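You operate a simulated robot arm through the tools that you are given. There is no shell and no other tool. Be economical: measure what you need, move in short steps, check, and stop when the job is done.

You run a simulated two-armed robot. Do the job below in one go: nothing can be reset, and whatever is moved stays where it is left.

## Task
Put the vial from the top of the green cabinet on the top of the cup shelf. Put the orange bucket on the top of the yellow table. Take the hose spigot from the top of the green cabinet and put it on the shelf under the wooden bench. Put one of the black-capped vials from the top of the white table on the steel disc. Take the green brush on the top of the white table and put it away on the top of the grey bench. Put the grey pad on the top of the white table away on the shelf under the orange table. Pick up the pump handle with one hand, pass it to the other hand and put it on the top of the steel shelf. The order is free. Set down upright: orange bucket, hose spigot.

It is judged by the outcome, as a careful person would: the job done as asked, and still so three seconds after it is handed in. It fails if anything else is knocked over, pushed out of place, dropped, spilled or broken.

## Robot
Two 6-joint arms with two-finger parallel grippers on one trunk, on a base that drives. Base frame: it is fixed to the floor where the robot stands at the start and does not move with it; the origin is under the middle of the robot, x ahead of it, y to its left, z up; the surface under the hand at the start is at about z = 0.85. Lengths are in m, angles in rad, forces in N, time in s.
The left shoulder is at the start at [-0.077, 0.177, 0.832], the right one opposite. With the tool pointing down near the work surface each hand reaches from about 0.1 to 0.72 m from the robot's upright axis, wherever it stands, measured 20 degrees to its own side. Places, roughly: black-capped vial [-1.75, 0.5, 0.75]; green brush (4x4x10 cm) [-1.7, 1.2, 0.9]; grey pad (7x5x3 cm) [-1.9, 1.2, 0.8]; hose spigot (4x4x6 cm) [0.5, -0.3, 0.9]; orange bucket (14x14x21 cm) [0.5, -0.1, 0.9]; pump handle (3x3x24 cm) [-1.9, 2.2, 1]; shelf under the orange table (80x15 cm) [0.32, 5.48, 0.26]; shelf under the wooden bench [-3.6, 1.9, 0.3]; steel disc (6x6x3 cm) [-1.8, 0.9, 0.8]; top of the cup shelf (16x20 cm) [0.76, 1.24, 1.16]; top of the grey bench [-3.6, 3.3, 0.9]; top of the steel shelf (21x166 cm) [-1.8, 5.48, 0.6]; top of the yellow table [-1.2, 1, 0.8]; vial [0.75, 0, 1]. Payload 1.57 kg a hand.
The tool frame of a hand sits at the grasp point between the pads (the TCP): z along the fingers, y along the line on which they close. The tips reach 0.03 m beyond it. The gripper opens to 0.08 m. The fingers are 0.017 m wide and 0.012 m thick; the gripper's body (0.04 by 0.082 m) begins 0.08 m behind the TCP.
Orientation is that of the tool frame in the base frame, as a unit quaternion [x, y, z, w]. With the fingers straight down and closing along the base's y, the tool's x points along the base's -x, its y along +y and its z along -z.

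## Interface
- The arms move only by the tool arm_command. It takes "left_commands", "right_commands" or both (then of equal length, played together; a hand with none holds still); each is a list of rows, each an object (a shift or turn left out is 0, a gripper value left out holds the last) with "delta_pos": the shift along the tool's x, y, z in m, a list of three; "angular": the turn, a rotation vector about the tool's x, y, z in rad, a list of three; "claw": the closure in counts, from 0 (fully open) to 255 (shut). In form: [{"delta_pos": [x, y, z], "angular": [ax, ay, az], "claw": claw}, ...]. A call has 1 to 12 rows; each row is the pose to reach, as a shift and turn from the pose commanded when the call began, along the tool's axes at that moment. Rows are played at 5 a second. More than 0.05 m and 0.15 rad between two rows, or a gripper value outside its range, and nothing of the call is played. A pose out of reach is approached as far as the arm can. The call stops where the force on the tool passes 40 N (or 10 N more than at its start, if that is more) or the arm is blocked; 0.2 s more then pass. Each finger travels about 0.072 m/s and halts on what it meets, pressing with about 32 N; the grip force reading is that of the motor and also rises with nothing between the fingers. The clock runs only during rows and for 0.2 s after the last one: add rows that repeat a pose to give the fingers time. It gives the time, the measured TCP pose, the force on the tool (base axes), the opening and the grip force at its end, in the units of the frame above (readings bear some noise), with the torque about the TCP (base axes, N m) and any sound that the robot's microphone picked up, and new pictures: "show" is both (left out), scene, wrist or none (wrist: the cameras of the hands that moved).
- Cameras (640 x 400 px; columns grow to the right, rows downward): "scene" is now at [0.0438, -0.0193, 1.5657]; the picture's right is [-0.27, -0.96, 0.00], its down [-0.67, 0.18, -0.72] and it looks along [0.70, -0.19, -0.69] (base axes); focal length 287 px, centre (320, 200). "left" rides on the left gripper at [0.072, 0.007, -0.122] in its tool frame; the picture's right is [-0.09, 1.00, 0.00], its down [-0.84, -0.08, -0.54] and it looks along [-0.54, -0.05, 0.84] (tool axes); focal length 238 px, centre (320, 200). "right" rides on the right gripper at [0.072, -0.007, -0.122] in its tool frame; the picture's right is [0.09, 1.00, 0.00], its down [-0.84, 0.08, -0.54] and it looks along [-0.54, 0.05, 0.84] (tool axes); focal length 238 px, centre (320, 200). There is no depth. A picture from a camera that has moved, and an enlarged one, comes with that camera's place and axes in the base frame and with its lens. The place of the scene camera against the robot may be out by one fixed shift of up to 0.012 m in any direction.
- move_column(by): slides the trunk up (or, below 0, down) by that many m; the arms and the scene camera ride with it, the base frame stays. It gives what a move gives, with no picture.
- base_move(legs): drives the robot by 1 to 6 legs, each [ahead, left, turn to the left] in m, m and rad, along the robot's own axes; the way and the turn of a leg run together, so that a leg with both is an arc; at most 1.5 m and 3.142 rad a leg. The arms and the cameras ride along, it lands a little off, and it stops where it bumps. It gives what a move gives, and a new picture of the scene camera.
- aim_head(pan, tilt): turns the head with the scene camera to pan (to the left, within 2.496 rad either way) and tilt (down, from -0.506 to 1.204), counted from straight ahead of the robot. It gives what a move gives, and a new picture of the scene camera.
- zoom(camera, box): a new picture of the part [left, top, right, bottom] of that camera's present view, enlarged. No time passes.
- finish_job(): hands the job in; it is judged then, once.

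Work in short steps. Places have to be worked out from the pictures, the camera data and where the tool is seen: move nearer, look again, correct. Check each grasp and each placing, and mend what went wrong. You have 217 turns and 260 pictures in all, those below and enlarged ones among them. Open the grippers and draw the arms clear of the work before you hand the job in, unless the task says otherwise; then end with one line.

The tools are called by a JSON object that holds its "name" and its "arguments". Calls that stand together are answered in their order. arm_command: Moves the arms, as the interface text tells. Its arguments: {"type":"object","properties":{"left_commands":{"type":"array","items":{"type":"object","properties":{"delta_pos":{"type":"array","items":{"type":"number"}},"angular":{"type":"array","items":{"type":"number"}},"claw":{"type":"number"}}}},"right_commands":{"type":"array","items":{"type":"object","properties":{"delta_pos":{"type":"array","items":{"type":"number"}},"angular":{"type":"array","items":{"type":"number"}},"claw":{"type":"number"}}}},"show":{"type":"string","enum":["both","scene","wrist","none"]}},"required":[]} The other tools are called the same way: move_column (by) slides the trunk up or down; base_move (legs) drives the base; aim_head (pan, tilt) turns the head that bears the scene camera; zoom (camera, box) takes an enlarged picture of a part of a camera's view; finish_job () hands the job in.

At the start:

```text
clock: 0.0
left_position: [0.4787, 0.1074, 1.0926]
left_tool_rot: [0.0, 1.0, 0.0, 0.0]
left_wrist_force: [-0.7, -0.3, -0.6]
left_torque: [0.01, 0.0, -0.01]
left_grip_width: 0.0801
left_grip_force: 0.1
right_position: [0.4042, -0.2039, 1.1474]
right_tool_rot: [0.0, 1.0, 0.0, 0.0]
right_wrist_force: [0.7, -0.2, -0.6]
right_torque: [0.01, 0.01, 0.0]
right_grip_width: 0.0803
right_grip_force: 0.1
trunk travel left (down, up): [-0.275, 0.053]
robot x, y, heading: [0.0011, -0.0005, 0.001]
head pan, tilt: [-0.269, 0.764]
```

scene: 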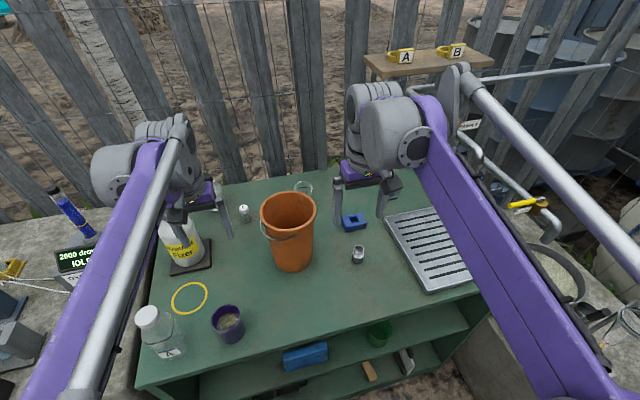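
right: 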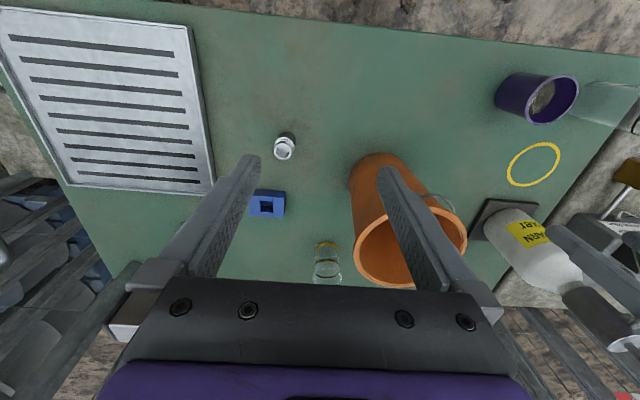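
left: 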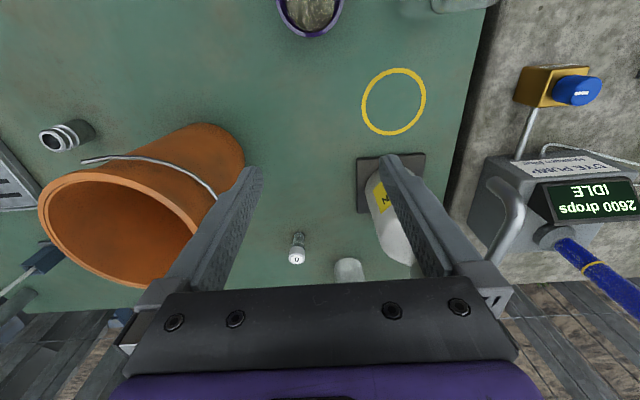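

I'll look closely at the cabinet top and then survey the area with the head.

{"name": "zoom", "arguments": {"camera": "scene", "box": [130, 150, 450, 350]}}

{"name": "aim_head", "arguments": {"pan": 1.0, "tilt": 0.4}}

{"name": "aim_head", "arguments": {"pan": 2.3, "tilt": 0.4}}

{"name": "aim_head", "arguments": {"pan": -2.3, "tilt": 0.4}}

```text
2.00 times, centred on (290, 250) of scene
camera zoom: at [0.0438, -0.0193, 1.5657], right [-0.27, -0.96, 0.0], down [-0.67, 0.18, -0.72], along [0.7, -0.19, -0.69], focal length 574 px, centre (380, 100)
```

zoom: 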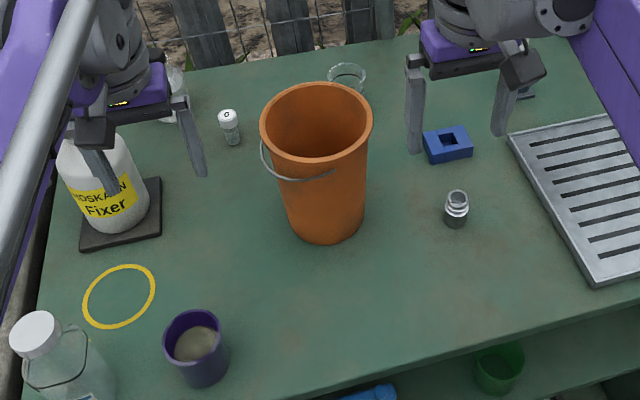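

```text
clock: 1.4
left_position: [0.4777, 0.1079, 1.0934]
left_tool_rot: [0.0, 1.0, 0.001, 0.0]
left_wrist_force: [0.1, -0.2, -0.2]
left_torque: [0.01, -0.01, 0.03]
left_grip_width: 0.0801
left_grip_force: 0.0
right_position: [0.4039, -0.2036, 1.1462]
right_tool_rot: [0.001, 1.0, 0.0, 0.0]
right_wrist_force: [0.1, -0.8, -0.5]
right_torque: [-0.02, -0.05, 0.04]
right_grip_width: 0.0798
right_grip_force: 0.0
trunk travel left (down, up): [-0.275, 0.053]
robot x, y, heading: [-0.003, -0.0007, -0.007]
head pan, tilt: [1.0, 0.4]
camera scene: at [0.0146, 0.0804, 1.5979], right [0.84, -0.54, 0.0], down [-0.21, -0.33, -0.92], along [0.5, 0.77, -0.39], focal length 287 px, centre (320, 200)
```

scene: 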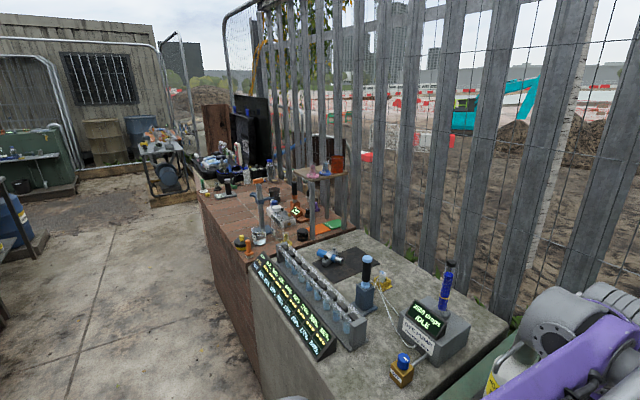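

```text
clock: 2.9
left_position: [0.4767, 0.1072, 1.0931]
left_tool_rot: [0.0, 1.0, 0.0, 0.0]
left_wrist_force: [0.8, 0.3, 0.4]
left_torque: [-0.02, 0.0, 0.0]
left_grip_width: 0.0802
left_grip_force: 0.1
right_position: [0.4038, -0.2032, 1.1479]
right_tool_rot: [0.0, 1.0, 0.0, 0.0]
right_wrist_force: [-0.5, -1.2, 0.0]
right_torque: [-0.03, 0.03, 0.01]
right_grip_width: 0.0798
right_grip_force: 0.1
trunk travel left (down, up): [-0.275, 0.053]
robot x, y, heading: [0.0008, -0.0001, 0.001]
head pan, tilt: [2.3, 0.4]
camera scene: at [-0.0972, 0.0716, 1.598], right [0.75, 0.67, 0.0], down [0.26, -0.29, -0.92], along [-0.61, 0.69, -0.39], focal length 287 px, centre (320, 200)
```

scene: 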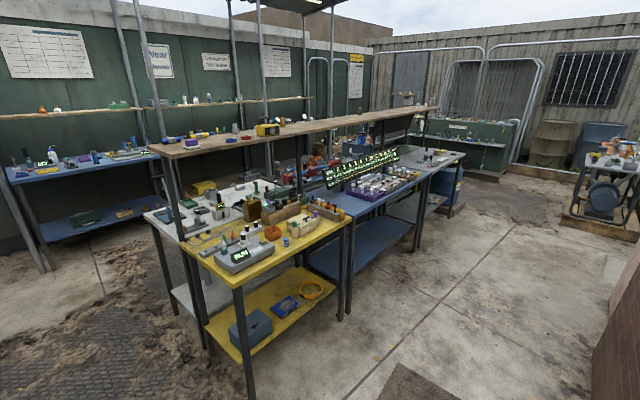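

```text
clock: 6.6
left_position: [0.4783, 0.1065, 1.0927]
left_tool_rot: [0.0, 1.0, 0.0, 0.0]
left_wrist_force: [-0.7, -0.1, -0.4]
left_torque: [-0.01, -0.01, 0.01]
left_grip_width: 0.08
left_grip_force: 0.0
right_position: [0.4045, -0.2048, 1.1466]
right_tool_rot: [-0.001, 1.0, 0.0, 0.0]
right_wrist_force: [0.1, -0.8, -0.2]
right_torque: [0.03, 0.01, 0.01]
right_grip_width: 0.0801
right_grip_force: 0.1
trunk travel left (down, up): [-0.275, 0.053]
robot x, y, heading: [-0.0016, 0.0021, -0.002]
head pan, tilt: [-2.3, 0.4]
camera scene: at [-0.0972, -0.0666, 1.598], right [-0.75, 0.67, 0.0], down [0.26, 0.29, -0.92], along [-0.61, -0.69, -0.39], focal length 287 px, centre (320, 200)
```

scene: 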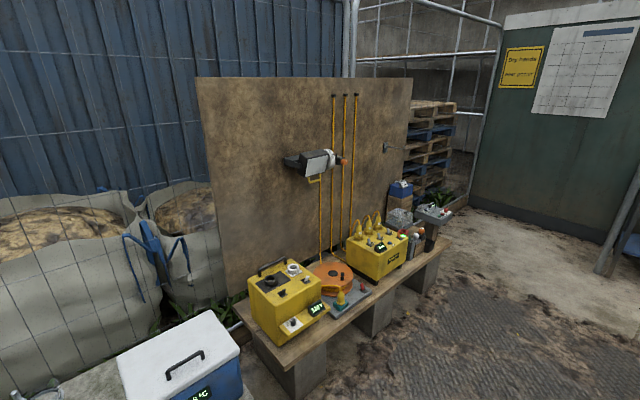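

Looking straight down ahead to see the gap between base and cabinet.

{"name": "aim_head", "arguments": {"pan": 0.0, "tilt": 1.2}}

```text
clock: 8.7
left_position: [0.4779, 0.1072, 1.0933]
left_tool_rot: [0.001, 1.0, 0.001, 0.0]
left_wrist_force: [-0.6, 0.2, -0.6]
left_torque: [-0.02, -0.01, -0.01]
left_grip_width: 0.0802
left_grip_force: 0.2
right_position: [0.4036, -0.2043, 1.147]
right_tool_rot: [-0.001, 1.0, 0.001, -0.001]
right_wrist_force: [0.1, 0.8, 0.1]
right_torque: [-0.05, -0.01, 0.01]
right_grip_width: 0.0798
right_grip_force: 0.1
trunk travel left (down, up): [-0.275, 0.053]
robot x, y, heading: [-0.0021, 0.0001, 0.002]
head pan, tilt: [0.0, 1.201]
camera scene: at [0.0205, 0.0025, 1.5351], right [0.0, -1.0, 0.0], down [-0.93, 0.0, -0.36], along [0.36, 0.0, -0.93], focal length 287 px, centre (320, 200)
```

scene: 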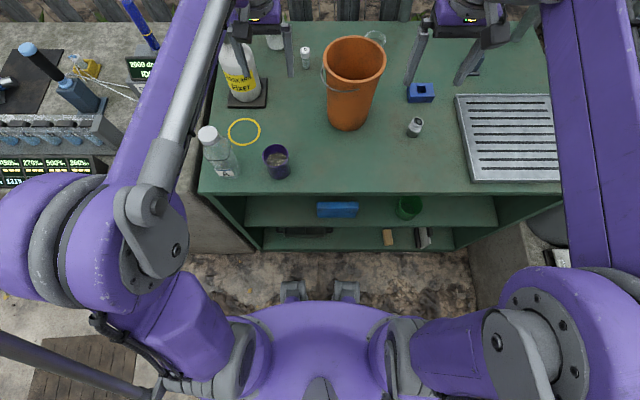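

There is ~0.15 m of clearance ahead; I drive forward 0.10 m so the vial (≈(0.75,0.05)) is well in reach.

{"name": "base_move", "arguments": {"legs": [[0.1, 0, 0]]}}

{"name": "zoom", "arguments": {"camera": "left", "box": [220, 150, 420, 275]}}

```text
clock: 9.7
left_position: [0.521, 0.1067, 1.0919]
left_tool_rot: [-0.001, 1.0, 0.0, -0.002]
left_wrist_force: [0.1, 1.1, -0.8]
left_torque: [0.0, 0.0, -0.03]
left_grip_width: 0.0801
left_grip_force: 0.0
right_position: [0.4486, -0.2042, 1.1455]
right_tool_rot: [0.0, 1.0, 0.0, 0.0]
right_wrist_force: [-0.2, 0.0, 0.6]
right_torque: [0.0, 0.05, -0.01]
right_grip_width: 0.0798
right_grip_force: 0.0
trunk travel left (down, up): [-0.275, 0.053]
robot x, y, heading: [0.0416, -0.0041, -0.003]
head pan, tilt: [0.0, 1.201]
stopped in leg 1: the robot was blocked; the commanded pose is now the measured one
camera scene: at [0.0651, 0.0025, 1.5353], right [0.0, -1.0, 0.0], down [-0.93, 0.0, -0.36], along [0.36, 0.0, -0.93], focal length 287 px, centre (320, 200)
```

scene: 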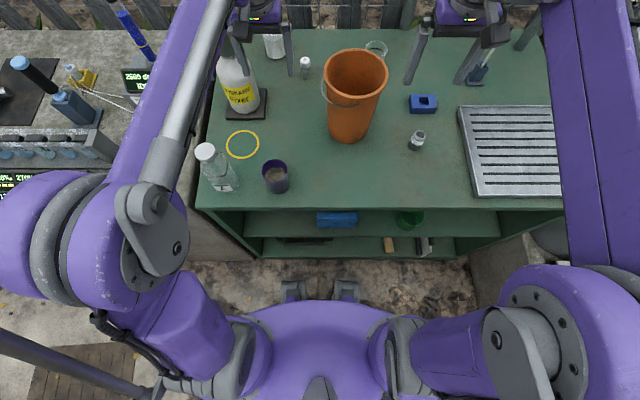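

```text
3.20 times, centred on (320, 212) of left
camera zoom: at [0.451, 0.1124, 1.2132], right [0.09, 1.0, 0.0], down [0.84, -0.08, 0.54], along [0.54, -0.05, -0.84], focal length 763 px, centre (320, 160)
```

zoom: 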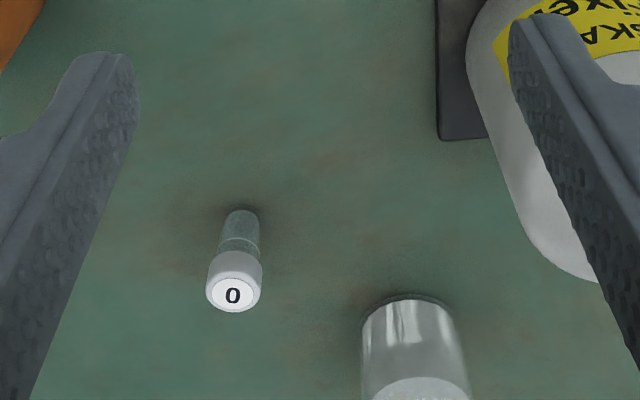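

Blocked after 4 cm, but the vial is at ≈(0.725,0.042), within reach. I move the left hand above it.

{"name": "arm_command", "arguments": {"left_commands": [{"delta_pos": [-0.04, -0.012, 0.01]}, {"delta_pos": [-0.08, -0.025, 0.02]}, {"delta_pos": [-0.12, -0.038, 0.03]}, {"delta_pos": [-0.16, -0.05, 0.05]}, {"delta_pos": [-0.2, -0.064, 0.07]}, {"delta_pos": [-0.2, -0.064, 0.09]}, {"delta_pos": [-0.2, -0.064, 0.09]}], "show": "wrist"}}

```text
clock: 11.3
left_position: [0.6907, 0.0478, 0.9894]
left_tool_rot: [0.0, 1.0, 0.0, 0.0]
left_wrist_force: [0.6, 0.3, -0.1]
left_torque: [-0.02, -0.01, -0.03]
left_grip_width: 0.0802
left_grip_force: 0.1
left hand out of reach, approached as far as the arm can: row 4, 5, 6, 7
right_position: [0.4441, -0.2048, 1.1467]
right_tool_rot: [0.0, 1.0, 0.0, 0.001]
right_wrist_force: [-0.1, 0.3, -0.6]
right_torque: [-0.02, -0.02, -0.01]
right_grip_width: 0.0802
right_grip_force: 0.1
trunk travel left (down, up): [-0.275, 0.053]
robot x, y, heading: [0.0405, -0.0003, -0.0]
head pan, tilt: [0.0, 1.201]
camera left: at [0.6192, 0.0539, 1.1112], right [0.09, 1.0, 0.0], down [0.84, -0.08, 0.54], along [0.54, -0.05, -0.84], focal length 238 px, centre (320, 200)
```

left: 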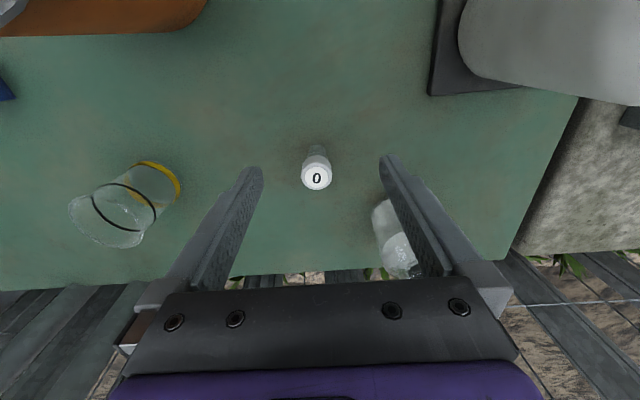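

Reach runs out at x≈0.69; the vial is at (0.72,0.041). I tilt the fingers forward to gain reach, still above the vial.

{"name": "arm_command", "arguments": {"left_commands": [{"angular": [0, -0.12, 0]}, {"angular": [0, -0.24, 0]}, {"angular": [0, -0.36, 0]}, {"angular": [0, -0.4, 0]}, {"angular": [0, -0.4, 0]}], "show": "wrist"}}

```text
clock: 12.5
left_position: [0.7036, 0.0463, 1.0088]
left_tool_rot: [0.0, 0.98, 0.0, 0.199]
left_wrist_force: [-0.1, 0.6, -0.6]
left_torque: [0.0, 0.0, -0.01]
left_grip_width: 0.0799
left_grip_force: 0.0
left hand out of reach, approached as far as the arm can: row 3, 4, 5
right_position: [0.4441, -0.2033, 1.147]
right_tool_rot: [0.0, 1.0, -0.001, 0.0]
right_wrist_force: [-0.1, -0.4, 0.0]
right_torque: [-0.03, 0.03, 0.01]
right_grip_width: 0.0802
right_grip_force: 0.1
trunk travel left (down, up): [-0.275, 0.053]
robot x, y, heading: [0.0426, 0.0017, 0.002]
head pan, tilt: [0.0, 1.201]
camera left: at [0.5905, 0.0521, 1.0928], right [0.08, 1.0, 0.04], down [0.56, -0.08, 0.82], along [0.82, -0.05, -0.56], focal length 238 px, centre (320, 200)
```

left: 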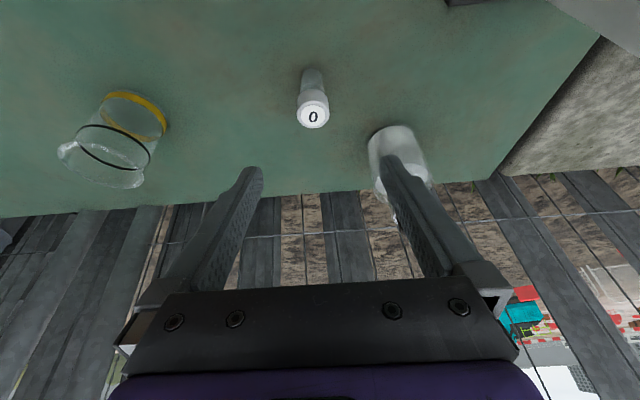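

Tilt achieved. Now I descend straight beside the vial and see how far forward the hand gets.

{"name": "arm_command", "arguments": {"left_commands": [{"delta_pos": [0.013, -0.003, 0.032]}, {"delta_pos": [0.026, -0.005, 0.064]}, {"delta_pos": [0.041, -0.005, 0.097]}, {"delta_pos": [0.041, -0.005, 0.097]}], "show": "wrist"}}

```text
clock: 13.5
left_position: [0.7562, 0.0276, 0.9475]
left_tool_rot: [0.0, 0.98, 0.0, 0.198]
left_wrist_force: [1.1, 0.7, 0.1]
left_torque: [0.0, 0.01, -0.02]
left_grip_width: 0.0801
left_grip_force: 0.2
left hand out of reach, approached as far as the arm can: row 1, 2, 3, 4
right_position: [0.443, -0.2037, 1.1461]
right_tool_rot: [-0.001, 1.0, 0.0, 0.002]
right_wrist_force: [-0.2, 0.1, 1.5]
right_torque: [-0.01, -0.02, 0.0]
right_grip_width: 0.08
right_grip_force: 0.0
trunk travel left (down, up): [-0.275, 0.053]
robot x, y, heading: [0.0441, -0.0034, 0.002]
head pan, tilt: [0.0, 1.201]
camera left: at [0.6432, 0.0344, 1.0325], right [0.08, 1.0, 0.04], down [0.56, -0.08, 0.82], along [0.82, -0.05, -0.56], focal length 238 px, centre (320, 200)
```

left: 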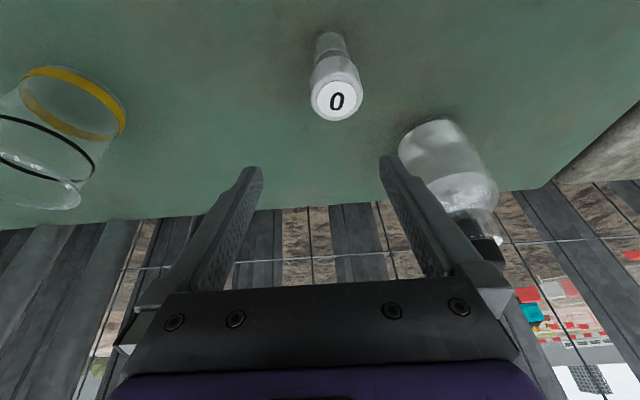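

The hand went past (x 0.756, y 0.028). I bring it back to the vial column before descending.

{"name": "arm_command", "arguments": {"left_commands": [{"delta_pos": [0.017, 0.007, -0.007]}, {"delta_pos": [0.033, 0.014, -0.014]}, {"delta_pos": [0.033, 0.014, -0.014]}], "show": "wrist"}}

```text
clock: 14.3
left_position: [0.7432, 0.0397, 0.9682]
left_tool_rot: [0.001, 0.98, 0.0, 0.197]
left_wrist_force: [0.7, 0.6, 0.3]
left_torque: [0.02, 0.04, -0.01]
left_grip_width: 0.0797
left_grip_force: 0.0
left hand out of reach, approached as far as the arm can: row 1, 2, 3
right_position: [0.4441, -0.2042, 1.147]
right_tool_rot: [0.0, 1.0, 0.0, 0.0]
right_wrist_force: [-0.4, -0.2, 0.1]
right_torque: [-0.02, -0.03, 0.0]
right_grip_width: 0.08
right_grip_force: 0.1
trunk travel left (down, up): [-0.275, 0.053]
robot x, y, heading: [0.0414, 0.0017, -0.001]
head pan, tilt: [0.0, 1.201]
camera left: at [0.6299, 0.0457, 1.0526], right [0.08, 1.0, 0.04], down [0.56, -0.08, 0.82], along [0.82, -0.05, -0.56], focal length 238 px, centre (320, 200)
```

left: 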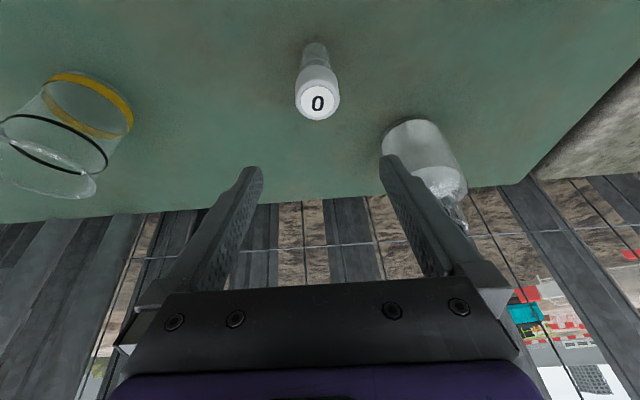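

Vial confirmed at (0.72,0.041); I go back and down 3–4 cm.

{"name": "arm_command", "arguments": {"left_commands": [{"delta_pos": [0.022, 0.0, 0.012]}, {"delta_pos": [0.043, 0.0, 0.025]}, {"delta_pos": [0.043, 0.0, 0.025]}], "show": "wrist"}}

```text
clock: 15.1
left_position: [0.7482, 0.0344, 0.9609]
left_tool_rot: [0.0, 0.98, 0.001, 0.198]
left_wrist_force: [-0.4, -0.1, 0.0]
left_torque: [0.02, 0.04, -0.01]
left_grip_width: 0.0799
left_grip_force: 0.1
left hand out of reach, approached as far as the arm can: row 1, 2, 3
right_position: [0.4438, -0.204, 1.1469]
right_tool_rot: [0.0, 1.0, 0.0, 0.0]
right_wrist_force: [0.1, -0.1, -0.2]
right_torque: [0.0, -0.01, -0.02]
right_grip_width: 0.0802
right_grip_force: 0.1
trunk travel left (down, up): [-0.275, 0.053]
robot x, y, heading: [0.0376, -0.0015, -0.002]
head pan, tilt: [0.0, 1.201]
camera left: at [0.635, 0.0395, 1.0449], right [0.08, 1.0, 0.04], down [0.56, -0.08, 0.82], along [0.82, -0.05, -0.56], focal length 238 px, centre (320, 200)
```

left: 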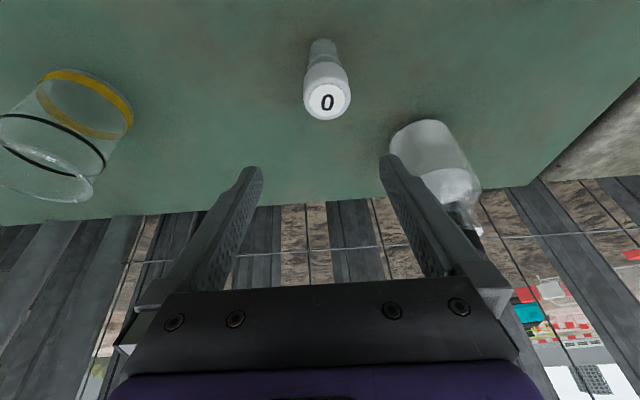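

The arm is hitting a wrist/reach limit in this pose. I retract upward and untilt; then I'll reposition the base by turning right for better reach.

{"name": "arm_command", "arguments": {"left_commands": [{"delta_pos": [-0.007, 0, -0.04]}, {"delta_pos": [-0.014, 0, -0.08]}, {"delta_pos": [-0.021, 0, -0.12], "angular": [0, 0.1, 0]}, {"delta_pos": [-0.027, 0, -0.16], "angular": [0, 0.2, 0]}, {"delta_pos": [-0.034, 0, -0.2], "angular": [0, 0.3, 0]}, {"delta_pos": [-0.04, 0, -0.236], "angular": [0, 0.4, 0]}, {"delta_pos": [-0.04, 0, -0.236], "angular": [0, 0.4, 0]}], "show": "wrist"}}

```text
clock: 16.7
left_position: [0.6161, 0.0515, 1.133]
left_tool_rot: [0.0, 1.0, 0.0, -0.001]
left_wrist_force: [-0.8, 0.8, -0.9]
left_torque: [-0.01, 0.0, 0.0]
left_grip_width: 0.0801
left_grip_force: 0.0
left hand out of reach, approached as far as the arm can: row 3, 4, 5, 6, 7
right_position: [0.4446, -0.2047, 1.1459]
right_tool_rot: [0.0, 1.0, -0.001, -0.001]
right_wrist_force: [0.2, -0.1, 1.1]
right_torque: [-0.02, 0.01, -0.02]
right_grip_width: 0.0803
right_grip_force: 0.0
trunk travel left (down, up): [-0.275, 0.053]
robot x, y, heading: [0.0391, -0.0006, 0.002]
head pan, tilt: [0.0, 1.201]
camera left: at [0.5452, 0.0563, 1.2534], right [0.09, 1.0, 0.0], down [0.84, -0.08, 0.54], along [0.54, -0.05, -0.84], focal length 238 px, centre (320, 200)
```

left: 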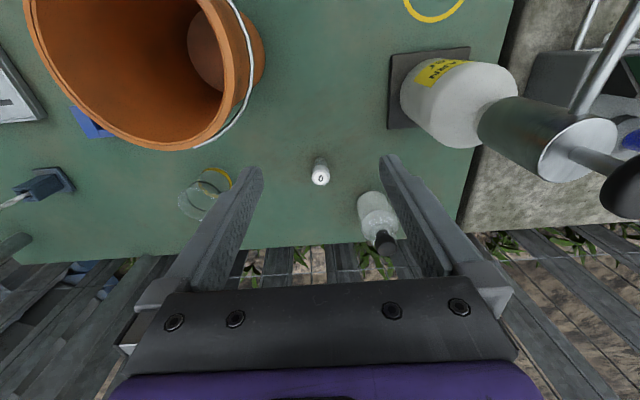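

Reach shrinks with height. I raise the trunk a bit for clearance over the bucket, then turn the robot right 0.3 rad so the vial lies 20° to the left arm's side.

{"name": "move_column", "arguments": {"by": 0.04}}

{"name": "base_move", "arguments": {"legs": [[0, 0, -0.3]]}}

```text
clock: 17.6
left_position: [0.6169, 0.0479, 1.1742]
left_tool_rot: [0.0, 1.0, 0.001, 0.0]
left_wrist_force: [-0.5, -0.3, 0.0]
left_torque: [0.0, 0.02, 0.0]
left_grip_width: 0.0801
left_grip_force: 0.1
right_position: [0.4436, -0.2043, 1.1864]
right_tool_rot: [0.0, 1.0, 0.0, 0.0]
right_wrist_force: [-0.9, -0.3, 0.7]
right_torque: [0.0, -0.01, 0.0]
right_grip_width: 0.08
right_grip_force: 0.0
trunk travel left (down, up): [-0.315, 0.013]
robot x, y, heading: [0.0413, 0.0003, 0.002]
head pan, tilt: [0.0, 1.201]
```

```text
clock: 18.9
left_position: [0.6043, -0.1222, 1.174]
left_tool_rot: [0.149, 0.989, 0.0, 0.0]
left_wrist_force: [1.1, -0.2, -1.0]
left_torque: [0.02, 0.01, -0.01]
left_grip_width: 0.0797
left_grip_force: 0.1
right_position: [0.3655, -0.3149, 1.1865]
right_tool_rot: [0.149, 0.989, 0.0, -0.001]
right_wrist_force: [0.0, 0.0, 0.5]
right_torque: [0.04, -0.02, 0.01]
right_grip_width: 0.08
right_grip_force: 0.1
trunk travel left (down, up): [-0.315, 0.013]
robot x, y, heading: [0.0422, 0.0026, -0.301]
head pan, tilt: [0.0, 1.201]
camera scene: at [0.0578, -0.0013, 1.5788], right [-0.29, -0.96, 0.0], down [-0.89, 0.27, -0.36], along [0.35, -0.11, -0.93], focal length 287 px, centre (320, 200)
```

scene: 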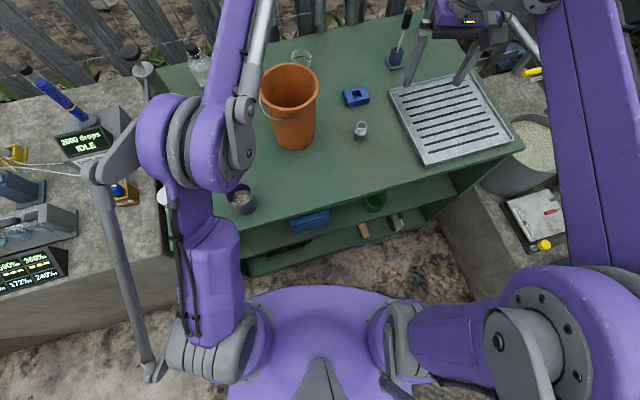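

Now move left hand across to above the vial: lateral first, then forward and down to z≈1.0.

{"name": "arm_command", "arguments": {"left_commands": [{"delta_pos": [0, 0.048, 0]}, {"delta_pos": [0, 0.096, 0]}, {"delta_pos": [0, 0.144, 0]}, {"delta_pos": [0, 0.19, 0.01]}, {"delta_pos": [-0.01, 0.19, 0.055]}, {"delta_pos": [-0.03, 0.19, 0.1]}, {"delta_pos": [-0.0625, 0.19, 0.135]}, {"delta_pos": [-0.0625, 0.19, 0.17]}, {"delta_pos": [-0.0625, 0.19, 0.17]}], "show": "wrist"}}

```text
clock: 20.9
left_position: [0.7213, 0.0395, 1.0038]
left_tool_rot: [0.149, 0.989, 0.0, 0.0]
left_wrist_force: [-0.1, -0.3, 0.5]
left_torque: [-0.02, -0.02, 0.0]
left_grip_width: 0.08
left_grip_force: 0.0
right_position: [0.3652, -0.314, 1.1864]
right_tool_rot: [0.149, 0.989, 0.0, 0.0]
right_wrist_force: [0.4, 0.1, 0.3]
right_torque: [0.03, 0.0, 0.01]
right_grip_width: 0.0799
right_grip_force: 0.2
trunk travel left (down, up): [-0.315, 0.013]
robot x, y, heading: [0.0416, 0.0041, -0.293]
head pan, tilt: [0.0, 1.201]
camera left: at [0.6554, 0.066, 1.1256], right [0.38, 0.92, 0.0], down [0.78, -0.32, 0.54], along [0.5, -0.21, -0.84], focal length 238 px, centre (320, 200)
```

left: 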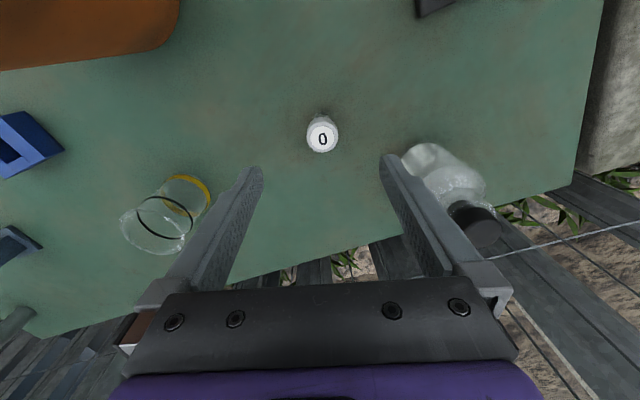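

Centred over the vial. Descend to z≈0.89 and close.

{"name": "arm_command", "arguments": {"left_commands": [{"delta_pos": [0.002, 0.001, 0.04]}, {"delta_pos": [0.002, 0.001, 0.08]}, {"delta_pos": [0.002, 0.001, 0.112]}, {"delta_pos": [0.002, 0.001, 0.112]}, {"delta_pos": [0.002, 0.001, 0.112], "claw": 255}, {"delta_pos": [0.002, 0.001, 0.112], "claw": 255}, {"delta_pos": [0.002, 0.001, 0.112], "claw": 255}, {"delta_pos": [0.002, 0.001, 0.112], "claw": 255}], "show": "wrist"}}

```text
clock: 22.7
left_position: [0.7212, 0.0432, 0.8921]
left_tool_rot: [0.149, 0.989, 0.0, 0.0]
left_wrist_force: [0.7, 0.3, 0.7]
left_torque: [0.01, -0.04, -0.01]
left_grip_width: 0.0274
left_grip_force: 32.2
right_position: [0.3667, -0.3142, 1.1852]
right_tool_rot: [0.149, 0.989, -0.001, 0.0]
right_wrist_force: [0.1, 0.5, -0.5]
right_torque: [-0.03, 0.0, -0.01]
right_grip_width: 0.08
right_grip_force: 0.0
trunk travel left (down, up): [-0.315, 0.013]
robot x, y, heading: [0.0399, -0.0003, -0.297]
head pan, tilt: [0.0, 1.201]
camera left: at [0.6542, 0.069, 1.0131], right [0.38, 0.92, 0.0], down [0.78, -0.32, 0.54], along [0.5, -0.21, -0.84], focal length 238 px, centre (320, 200)
```

left: 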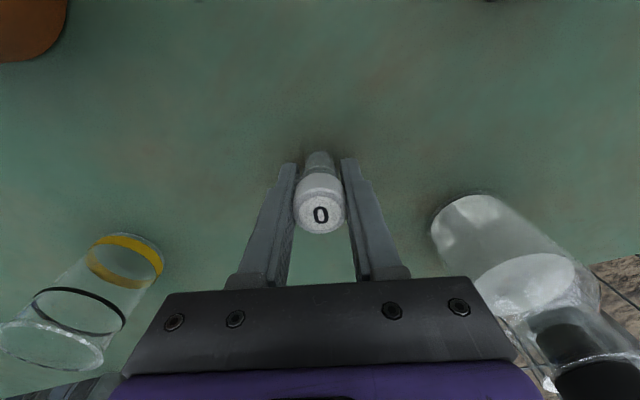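

Vial gripped (27 mm). Lift and draw back along the corridor left of the bucket to z≈1.16.

{"name": "arm_command", "arguments": {"left_commands": [{"delta_pos": [0, 0, -0.04]}, {"delta_pos": [0, 0, -0.08]}, {"delta_pos": [0.01, -0.003, -0.11]}, {"delta_pos": [0.04, -0.012, -0.14]}, {"delta_pos": [0.08, -0.024, -0.17]}, {"delta_pos": [0.12, -0.036, -0.2]}, {"delta_pos": [0.155, -0.048, -0.235]}, {"delta_pos": [0.19, -0.059, -0.265]}, {"delta_pos": [0.19, -0.059, -0.265]}], "show": "both"}}

```text
refused: row 5 steps farther than a row can; nothing moved
```

Step slightly too long; I split it finer.

{"name": "arm_command", "arguments": {"left_commands": [{"delta_pos": [0, 0, -0.04]}, {"delta_pos": [0, 0, -0.08]}, {"delta_pos": [0.01, -0.003, -0.11]}, {"delta_pos": [0.04, -0.012, -0.14]}, {"delta_pos": [0.075, -0.024, -0.165]}, {"delta_pos": [0.11, -0.035, -0.19]}, {"delta_pos": [0.145, -0.045, -0.22]}, {"delta_pos": [0.175, -0.054, -0.25]}, {"delta_pos": [0.19, -0.059, -0.268]}, {"delta_pos": [0.19, -0.059, -0.268]}], "show": "both"}}

{"name": "zoom", "arguments": {"camera": "right", "box": [220, 60, 540, 260]}}

```text
clock: 24.9
left_position: [0.5202, 0.0413, 1.1601]
left_tool_rot: [0.148, 0.989, 0.0, 0.0]
left_wrist_force: [0.6, -0.3, 0.3]
left_torque: [-0.02, -0.03, 0.01]
left_grip_width: 0.027
left_grip_force: 32.5
right_position: [0.3663, -0.3145, 1.1864]
right_tool_rot: [0.15, 0.989, 0.0, 0.001]
right_wrist_force: [-0.8, -0.4, -0.3]
right_torque: [-0.01, -0.01, 0.01]
right_grip_width: 0.0801
right_grip_force: 0.1
trunk travel left (down, up): [-0.315, 0.013]
robot x, y, heading: [0.0406, 0.0019, -0.298]
head pan, tilt: [0.0, 1.201]
camera scene: at [0.0581, -0.0014, 1.5788], right [-0.29, -0.96, 0.0], down [-0.89, 0.27, -0.36], along [0.35, -0.11, -0.93], focal length 287 px, centre (320, 200)
camera left: at [0.4541, 0.0674, 1.2812], right [0.38, 0.92, 0.0], down [0.78, -0.32, 0.54], along [0.5, -0.21, -0.84], focal length 238 px, centre (320, 200)
```

scene: 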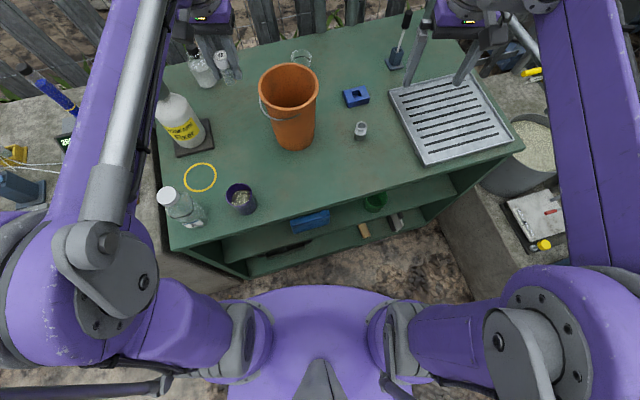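
left: 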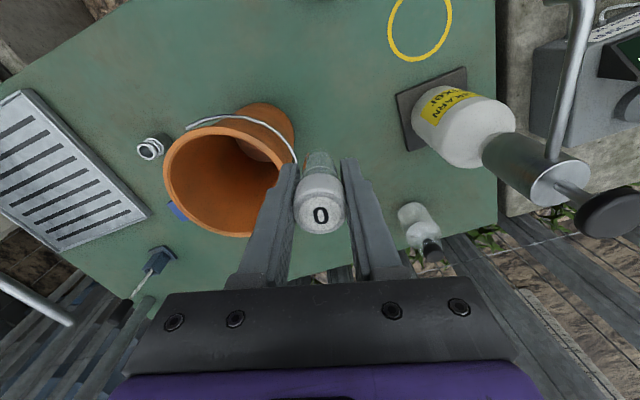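

```text
2.00 times, centred on (380, 160) of right
camera zoom: at [0.2959, -0.2997, 1.3078], right [0.21, 0.98, 0.0], down [0.82, -0.17, 0.54], along [0.53, -0.11, -0.84], focal length 477 px, centre (200, 280)
```

zoom: 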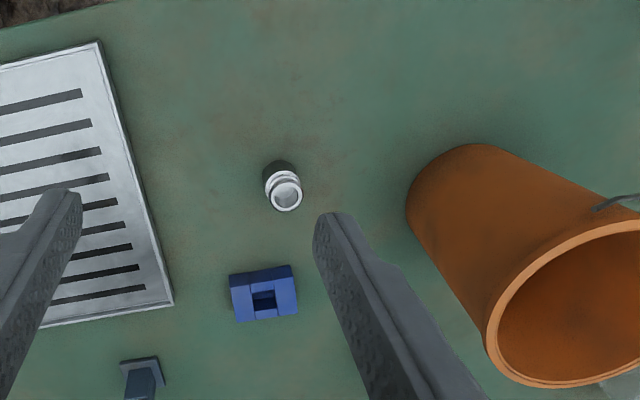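

Spigot at ≈(0.472,−0.257). I move the right hand above it and part-way down to check.

{"name": "arm_command", "arguments": {"right_commands": [{"delta_pos": [-0.03, 0.03, 0.02]}, {"delta_pos": [-0.06, 0.06, 0.045]}, {"delta_pos": [-0.084, 0.086, 0.075]}, {"delta_pos": [-0.084, 0.086, 0.12]}, {"delta_pos": [-0.084, 0.086, 0.165]}, {"delta_pos": [-0.084, 0.086, 0.2]}, {"delta_pos": [-0.084, 0.086, 0.2]}], "show": "wrist"}}

```text
clock: 26.5
left_position: [0.5206, 0.0393, 1.1599]
left_tool_rot: [0.149, 0.989, -0.001, 0.0]
left_wrist_force: [0.3, -0.3, -0.2]
left_torque: [0.02, -0.02, 0.02]
left_grip_width: 0.0273
left_grip_force: 31.6
right_position: [0.4696, -0.2562, 0.9871]
right_tool_rot: [0.149, 0.989, 0.0, 0.001]
right_wrist_force: [-0.7, -0.6, 0.0]
right_torque: [0.02, -0.02, 0.01]
right_grip_width: 0.0803
right_grip_force: 0.0
trunk travel left (down, up): [-0.315, 0.013]
robot x, y, heading: [0.0391, -0.0003, -0.3]
head pan, tilt: [0.0, 1.201]
camera right: at [0.4004, -0.2418, 1.1083], right [0.21, 0.98, 0.0], down [0.82, -0.17, 0.54], along [0.53, -0.11, -0.84], focal length 238 px, centre (320, 200)
```

right: 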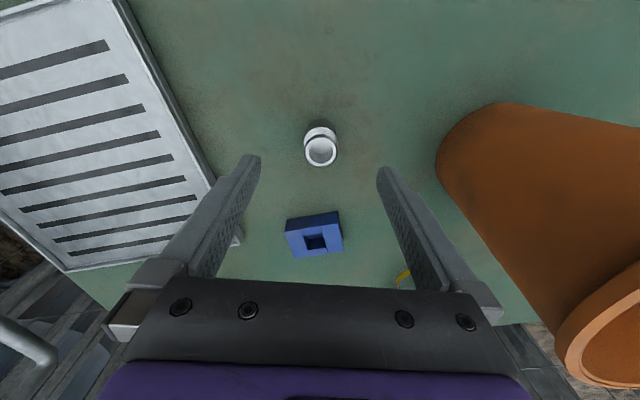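

Aligned; descend and grip the spigot.

{"name": "arm_command", "arguments": {"right_commands": [{"delta_pos": [-0.006, 0.001, 0.04]}, {"delta_pos": [-0.006, 0.001, 0.08]}, {"delta_pos": [-0.006, 0.001, 0.098]}, {"delta_pos": [-0.006, 0.001, 0.098], "claw": 255}, {"delta_pos": [-0.006, 0.001, 0.098], "claw": 255}, {"delta_pos": [-0.006, 0.001, 0.098], "claw": 255}, {"delta_pos": [-0.006, 0.001, 0.098], "claw": 255}], "show": "wrist"}}

```text
clock: 28.1
left_position: [0.5196, 0.0411, 1.16]
left_tool_rot: [0.149, 0.989, 0.0, 0.0]
left_wrist_force: [-0.3, 0.9, 0.4]
left_torque: [0.02, 0.0, 0.03]
left_grip_width: 0.0272
left_grip_force: 32.2
right_position: [0.4772, -0.2587, 0.8901]
right_tool_rot: [0.149, 0.989, 0.0, 0.0]
right_wrist_force: [-0.4, -0.2, 0.2]
right_torque: [0.0, 0.05, 0.0]
right_grip_width: 0.0327
right_grip_force: 32.2
trunk travel left (down, up): [-0.315, 0.013]
robot x, y, heading: [0.0389, -0.0004, -0.299]
head pan, tilt: [0.0, 1.201]
camera right: at [0.4073, -0.2433, 1.0109], right [0.21, 0.98, 0.0], down [0.82, -0.17, 0.54], along [0.53, -0.11, -0.84], focal length 238 px, centre (320, 200)
```

right: 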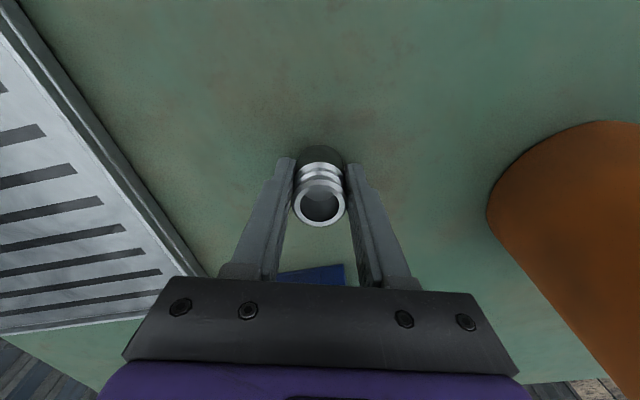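

Both held. Lift the spigot to z≈1.19 and draw both hands in.

{"name": "arm_command", "arguments": {"right_commands": [{"delta_pos": [0, 0, -0.05]}, {"delta_pos": [0, 0, -0.1]}, {"delta_pos": [0, 0, -0.15]}, {"delta_pos": [0, 0, -0.2]}, {"delta_pos": [0.02, 0, -0.24]}, {"delta_pos": [0.05, 0, -0.275]}, {"delta_pos": [0.09, 0, -0.3]}, {"delta_pos": [0.12, 0, -0.3]}], "left_commands": [{"delta_pos": [0, 0, 0]}, {"delta_pos": [0, 0, 0]}, {"delta_pos": [0, 0, -0.01]}, {"delta_pos": [0, 0, -0.02]}, {"delta_pos": [0.02, 0, -0.03]}, {"delta_pos": [0.04, 0, -0.04]}, {"delta_pos": [0.06, 0, -0.05]}, {"delta_pos": [0.06, 0, -0.05]}], "show": "none"}}

{"name": "base_move", "arguments": {"legs": [[-0.45, 0, 0.3]]}}

{"name": "aim_head", "arguments": {"pan": 0.7, "tilt": 0.6}}

```text
clock: 29.9
left_position: [0.4641, 0.059, 1.2109]
left_tool_rot: [0.149, 0.989, 0.0, 0.001]
left_wrist_force: [0.3, 0.8, -0.7]
left_torque: [-0.02, 0.02, -0.03]
left_grip_width: 0.0274
left_grip_force: 32.0
right_position: [0.362, -0.2233, 1.1872]
right_tool_rot: [0.149, 0.989, 0.0, 0.001]
right_wrist_force: [-0.5, 0.4, -1.1]
right_torque: [0.01, -0.04, 0.01]
right_grip_width: 0.0327
right_grip_force: 32.1
trunk travel left (down, up): [-0.315, 0.013]
robot x, y, heading: [0.0397, 0.0, -0.297]
head pan, tilt: [0.0, 1.201]
```

```text
clock: 32.6
left_position: [-0.0126, 0.2483, 1.2099]
left_tool_rot: [0.0, 1.0, -0.001, 0.0]
left_wrist_force: [-0.9, -0.4, -1.0]
left_torque: [-0.02, 0.01, -0.03]
left_grip_width: 0.027
left_grip_force: 31.9
right_position: [-0.0269, -0.0517, 1.187]
right_tool_rot: [0.001, 1.0, 0.001, 0.0]
right_wrist_force: [0.0, 0.6, -1.9]
right_torque: [0.0, -0.02, 0.03]
right_grip_width: 0.0327
right_grip_force: 32.0
trunk travel left (down, up): [-0.315, 0.013]
robot x, y, heading: [-0.4013, 0.0691, -0.003]
head pan, tilt: [0.0, 1.201]
camera scene: at [-0.3819, 0.0692, 1.5789], right [0.0, -1.0, 0.0], down [-0.93, 0.0, -0.36], along [0.36, 0.0, -0.93], focal length 287 px, centre (320, 200)
```

scene: 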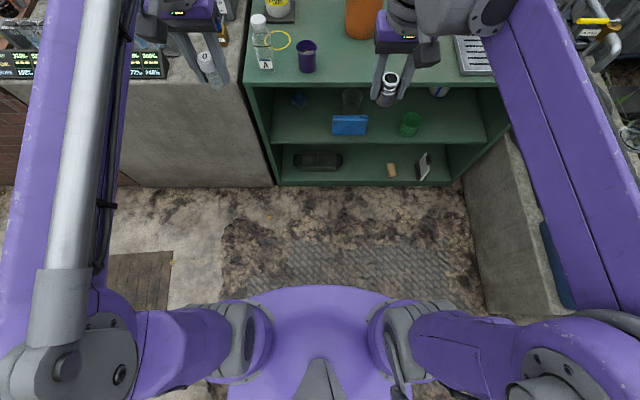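

```text
clock: 33.7
left_position: [-0.0118, 0.2472, 1.2098]
left_tool_rot: [0.001, 1.0, 0.0, 0.0]
left_wrist_force: [0.0, -0.1, 0.4]
left_torque: [0.01, 0.01, 0.0]
left_grip_width: 0.0274
left_grip_force: 31.4
right_position: [-0.0266, -0.0519, 1.1872]
right_tool_rot: [0.001, 1.0, 0.001, 0.0]
right_wrist_force: [0.6, -0.3, -1.7]
right_torque: [0.02, 0.02, -0.02]
right_grip_width: 0.0328
right_grip_force: 31.8
trunk travel left (down, up): [-0.315, 0.013]
robot x, y, heading: [-0.4003, 0.0675, -0.005]
head pan, tilt: [0.7, 0.6]
camera scene: at [-0.3704, 0.1261, 1.6233], right [0.64, -0.77, 0.0], down [-0.43, -0.36, -0.82], along [0.63, 0.53, -0.57], focal length 287 px, centre (320, 200)
```

scene: 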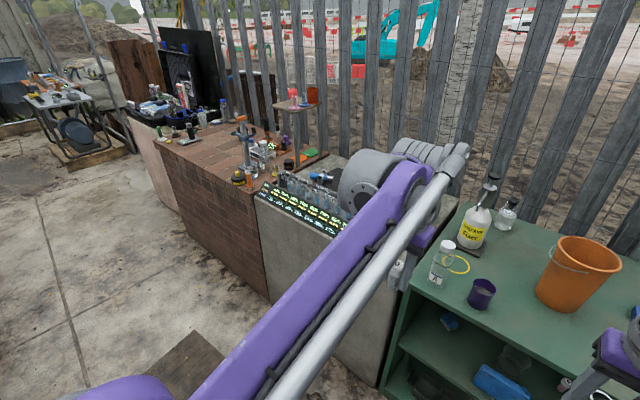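

Drive left toward the cup shelf and look at its top.

{"name": "base_move", "arguments": {"legs": [[0, 0.95, 0]]}}

{"name": "aim_head", "arguments": {"pan": 0.15, "tilt": 0.5}}

{"name": "zoom", "arguments": {"camera": "scene", "box": [220, 50, 420, 175]}}

```text
clock: 42.5
left_position: [-0.0045, 1.203, 1.2103]
left_tool_rot: [0.005, 1.0, -0.001, 0.0]
left_wrist_force: [0.1, 0.2, -0.8]
left_torque: [0.02, 0.01, -0.01]
left_grip_width: 0.0273
left_grip_force: 31.7
right_position: [-0.0225, 0.9018, 1.1873]
right_tool_rot: [0.005, 1.0, 0.0, 0.0]
right_wrist_force: [0.0, -0.5, -0.8]
right_torque: [-0.02, 0.01, -0.01]
right_grip_width: 0.0326
right_grip_force: 32.3
trunk travel left (down, up): [-0.315, 0.013]
robot x, y, heading: [-0.3975, 1.0229, -0.008]
head pan, tilt: [0.7, 0.6]
camera scene: at [-0.3645, 1.0834, 1.6234], right [0.64, -0.77, 0.0], down [-0.44, -0.36, -0.83], along [0.64, 0.53, -0.56], focal length 287 px, centre (320, 200)
```

scene: 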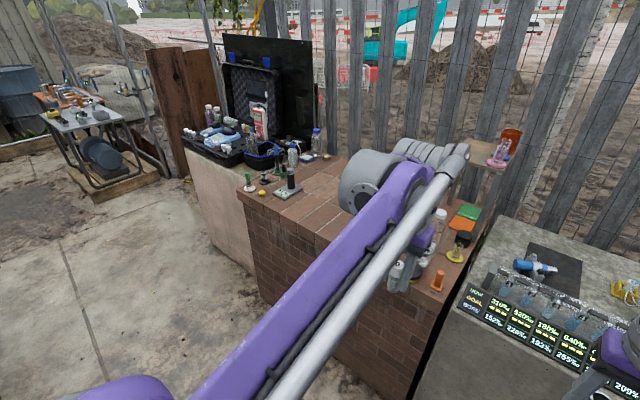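

```text
clock: 43.4
left_position: [-0.006, 1.2022, 1.2107]
left_tool_rot: [0.006, 1.0, 0.0, -0.001]
left_wrist_force: [-0.1, -0.4, -0.1]
left_torque: [-0.01, 0.02, 0.0]
left_grip_width: 0.0271
left_grip_force: 32.4
right_position: [-0.0218, 0.902, 1.1871]
right_tool_rot: [0.005, 1.0, -0.001, 0.0]
right_wrist_force: [-0.4, -0.4, -0.8]
right_torque: [-0.01, -0.01, 0.05]
right_grip_width: 0.0325
right_grip_force: 31.9
trunk travel left (down, up): [-0.315, 0.013]
robot x, y, heading: [-0.3944, 1.0225, -0.013]
head pan, tilt: [0.15, 0.499]
camera scene: at [-0.3426, 1.0399, 1.6324], right [0.14, -0.99, 0.0], down [-0.47, -0.07, -0.88], along [0.87, 0.12, -0.48], focal length 287 px, centre (320, 200)
```

scene: 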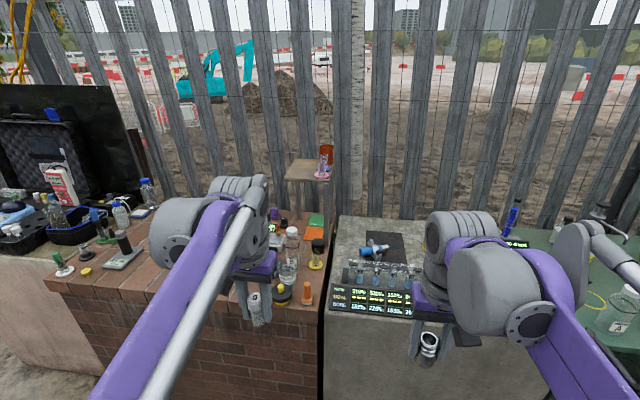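

```text
3.20 times, centred on (320, 112) of scene
camera zoom: at [-0.3426, 1.0399, 1.6324], right [0.14, -0.99, 0.0], down [-0.47, -0.07, -0.88], along [0.87, 0.12, -0.48], focal length 919 px, centre (320, 480)
```

zoom: 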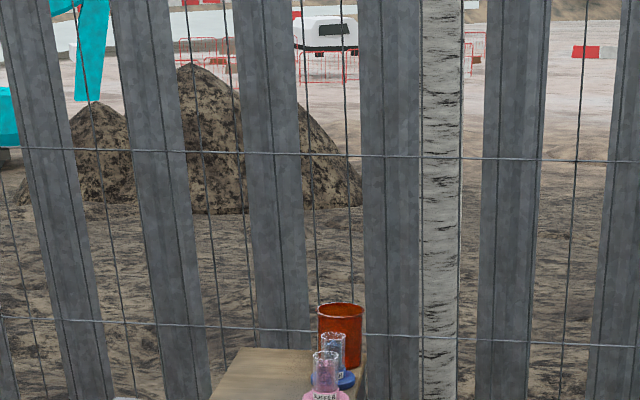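

{"name": "zoom", "arguments": {"camera": "scene", "box": [240, 130, 400, 230]}}

```text
4.00 times, centred on (320, 180) of scene
camera zoom: at [-0.3426, 1.0399, 1.6324], right [0.14, -0.99, 0.0], down [-0.47, -0.07, -0.88], along [0.87, 0.12, -0.48], focal length 1149 px, centre (320, 280)
```

zoom: 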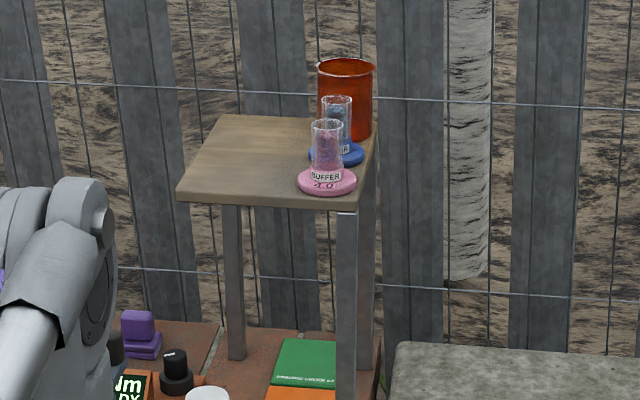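

Left half of the shelf top is free; target ≈(0.72,1.275). I raise the trunk fully, turn right 1.1 rad and sidle up to the counter so the left arm has reach.

{"name": "move_column", "arguments": {"by": 0.012}}

{"name": "base_move", "arguments": {"legs": [[0, 0, -1.1], [0.14, 0.33, 0]]}}

{"name": "aim_head", "arguments": {"pan": 1.2, "tilt": 0.7}}

```text
clock: 44.0
left_position: [-0.0038, 1.2024, 1.2221]
left_tool_rot: [0.005, 1.0, 0.0, 0.0]
left_wrist_force: [-0.3, 1.5, -0.5]
left_torque: [-0.02, -0.01, -0.02]
left_grip_width: 0.0273
left_grip_force: 32.3
right_position: [-0.0195, 0.9019, 1.2004]
right_tool_rot: [0.006, 1.0, -0.001, 0.0]
right_wrist_force: [0.1, -0.4, -2.4]
right_torque: [0.0, 0.01, 0.04]
right_grip_width: 0.0331
right_grip_force: 32.2
trunk travel left (down, up): [-0.327, 0.001]
robot x, y, heading: [-0.3954, 1.0261, -0.011]
head pan, tilt: [0.15, 0.499]
```

```text
clock: 50.3
left_position: [0.2956, 0.7672, 1.2229]
left_tool_rot: [0.534, 0.845, 0.0, 0.0]
left_wrist_force: [0.1, 0.8, 0.0]
left_torque: [0.0, 0.0, -0.02]
left_grip_width: 0.0271
left_grip_force: 32.0
right_position: [0.0178, 0.65, 1.1995]
right_tool_rot: [0.534, 0.846, -0.001, 0.001]
right_wrist_force: [0.1, 0.0, -1.3]
right_torque: [0.0, 0.04, 0.0]
right_grip_width: 0.033
right_grip_force: 32.0
trunk travel left (down, up): [-0.327, 0.001]
robot x, y, heading: [-0.0354, 1.0397, -1.125]
head pan, tilt: [0.15, 0.499]
camera scene: at [0.0025, 1.0058, 1.6434], right [-0.83, -0.56, 0.0], down [-0.27, 0.4, -0.88], along [0.49, -0.73, -0.48], focal length 287 px, centre (320, 200)
```

scene: 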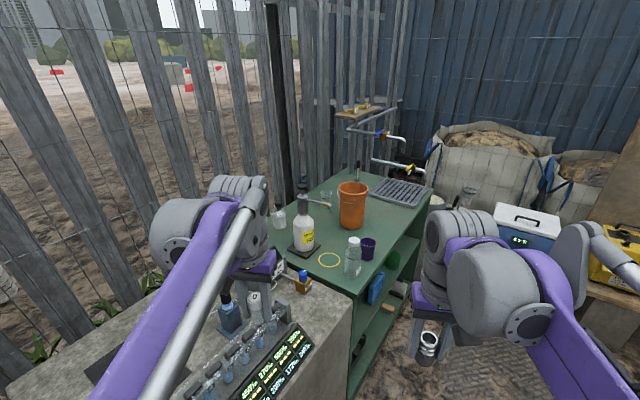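

```text
clock: 51.6
left_position: [0.2958, 0.767, 1.2216]
left_tool_rot: [0.534, 0.846, 0.0, 0.0]
left_wrist_force: [0.5, -0.7, 0.1]
left_torque: [0.0, 0.01, -0.01]
left_grip_width: 0.0273
left_grip_force: 32.3
right_position: [0.0197, 0.6508, 1.1991]
right_tool_rot: [0.534, 0.846, 0.0, 0.0]
right_wrist_force: [1.0, 0.6, -0.8]
right_torque: [-0.04, 0.0, -0.02]
right_grip_width: 0.0328
right_grip_force: 32.0
trunk travel left (down, up): [-0.327, 0.001]
robot x, y, heading: [-0.0388, 1.0404, -1.131]
head pan, tilt: [1.201, 0.7]
camera scene: at [0.0364, 1.0874, 1.6257], right [0.07, -1.0, 0.0], down [-0.64, -0.05, -0.77], along [0.76, 0.06, -0.64], focal length 287 px, centre (320, 200)
```

scene: 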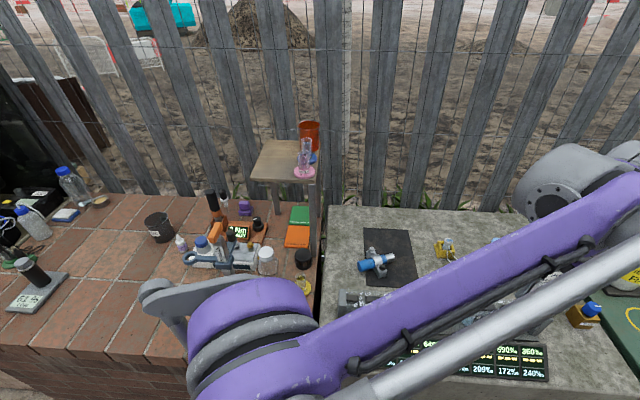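

Shelf is just at the reach edge; sidle 6 cm closer.

{"name": "base_move", "arguments": {"legs": [[0.0, 0.06, 0]]}}

```text
clock: 52.8
left_position: [0.3505, 0.7924, 1.2219]
left_tool_rot: [0.535, 0.845, 0.0, -0.001]
left_wrist_force: [0.4, 0.5, -0.6]
left_torque: [0.0, 0.01, 0.02]
left_grip_width: 0.0272
left_grip_force: 32.0
right_position: [0.072, 0.6765, 1.2001]
right_tool_rot: [0.534, 0.845, -0.001, 0.0]
right_wrist_force: [-0.6, -0.1, -1.5]
right_torque: [0.02, -0.02, 0.02]
right_grip_width: 0.0328
right_grip_force: 32.5
trunk travel left (down, up): [-0.327, 0.001]
robot x, y, heading: [0.0208, 1.0644, -1.125]
head pan, tilt: [1.201, 0.7]
camera scene: at [0.0905, 1.1132, 1.6258], right [0.07, -1.0, 0.0], down [-0.64, -0.05, -0.77], along [0.76, 0.06, -0.64], focal length 287 px, centre (320, 200)
```

scene: 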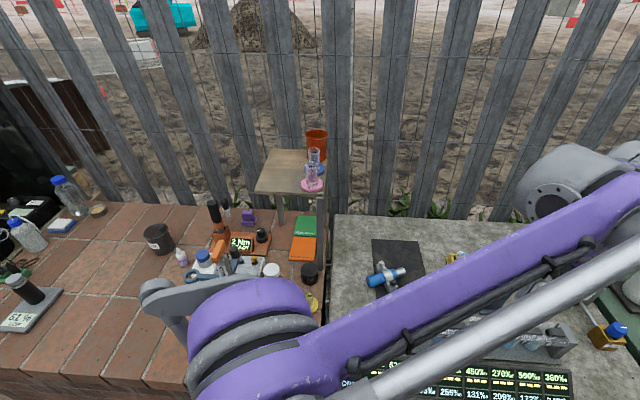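

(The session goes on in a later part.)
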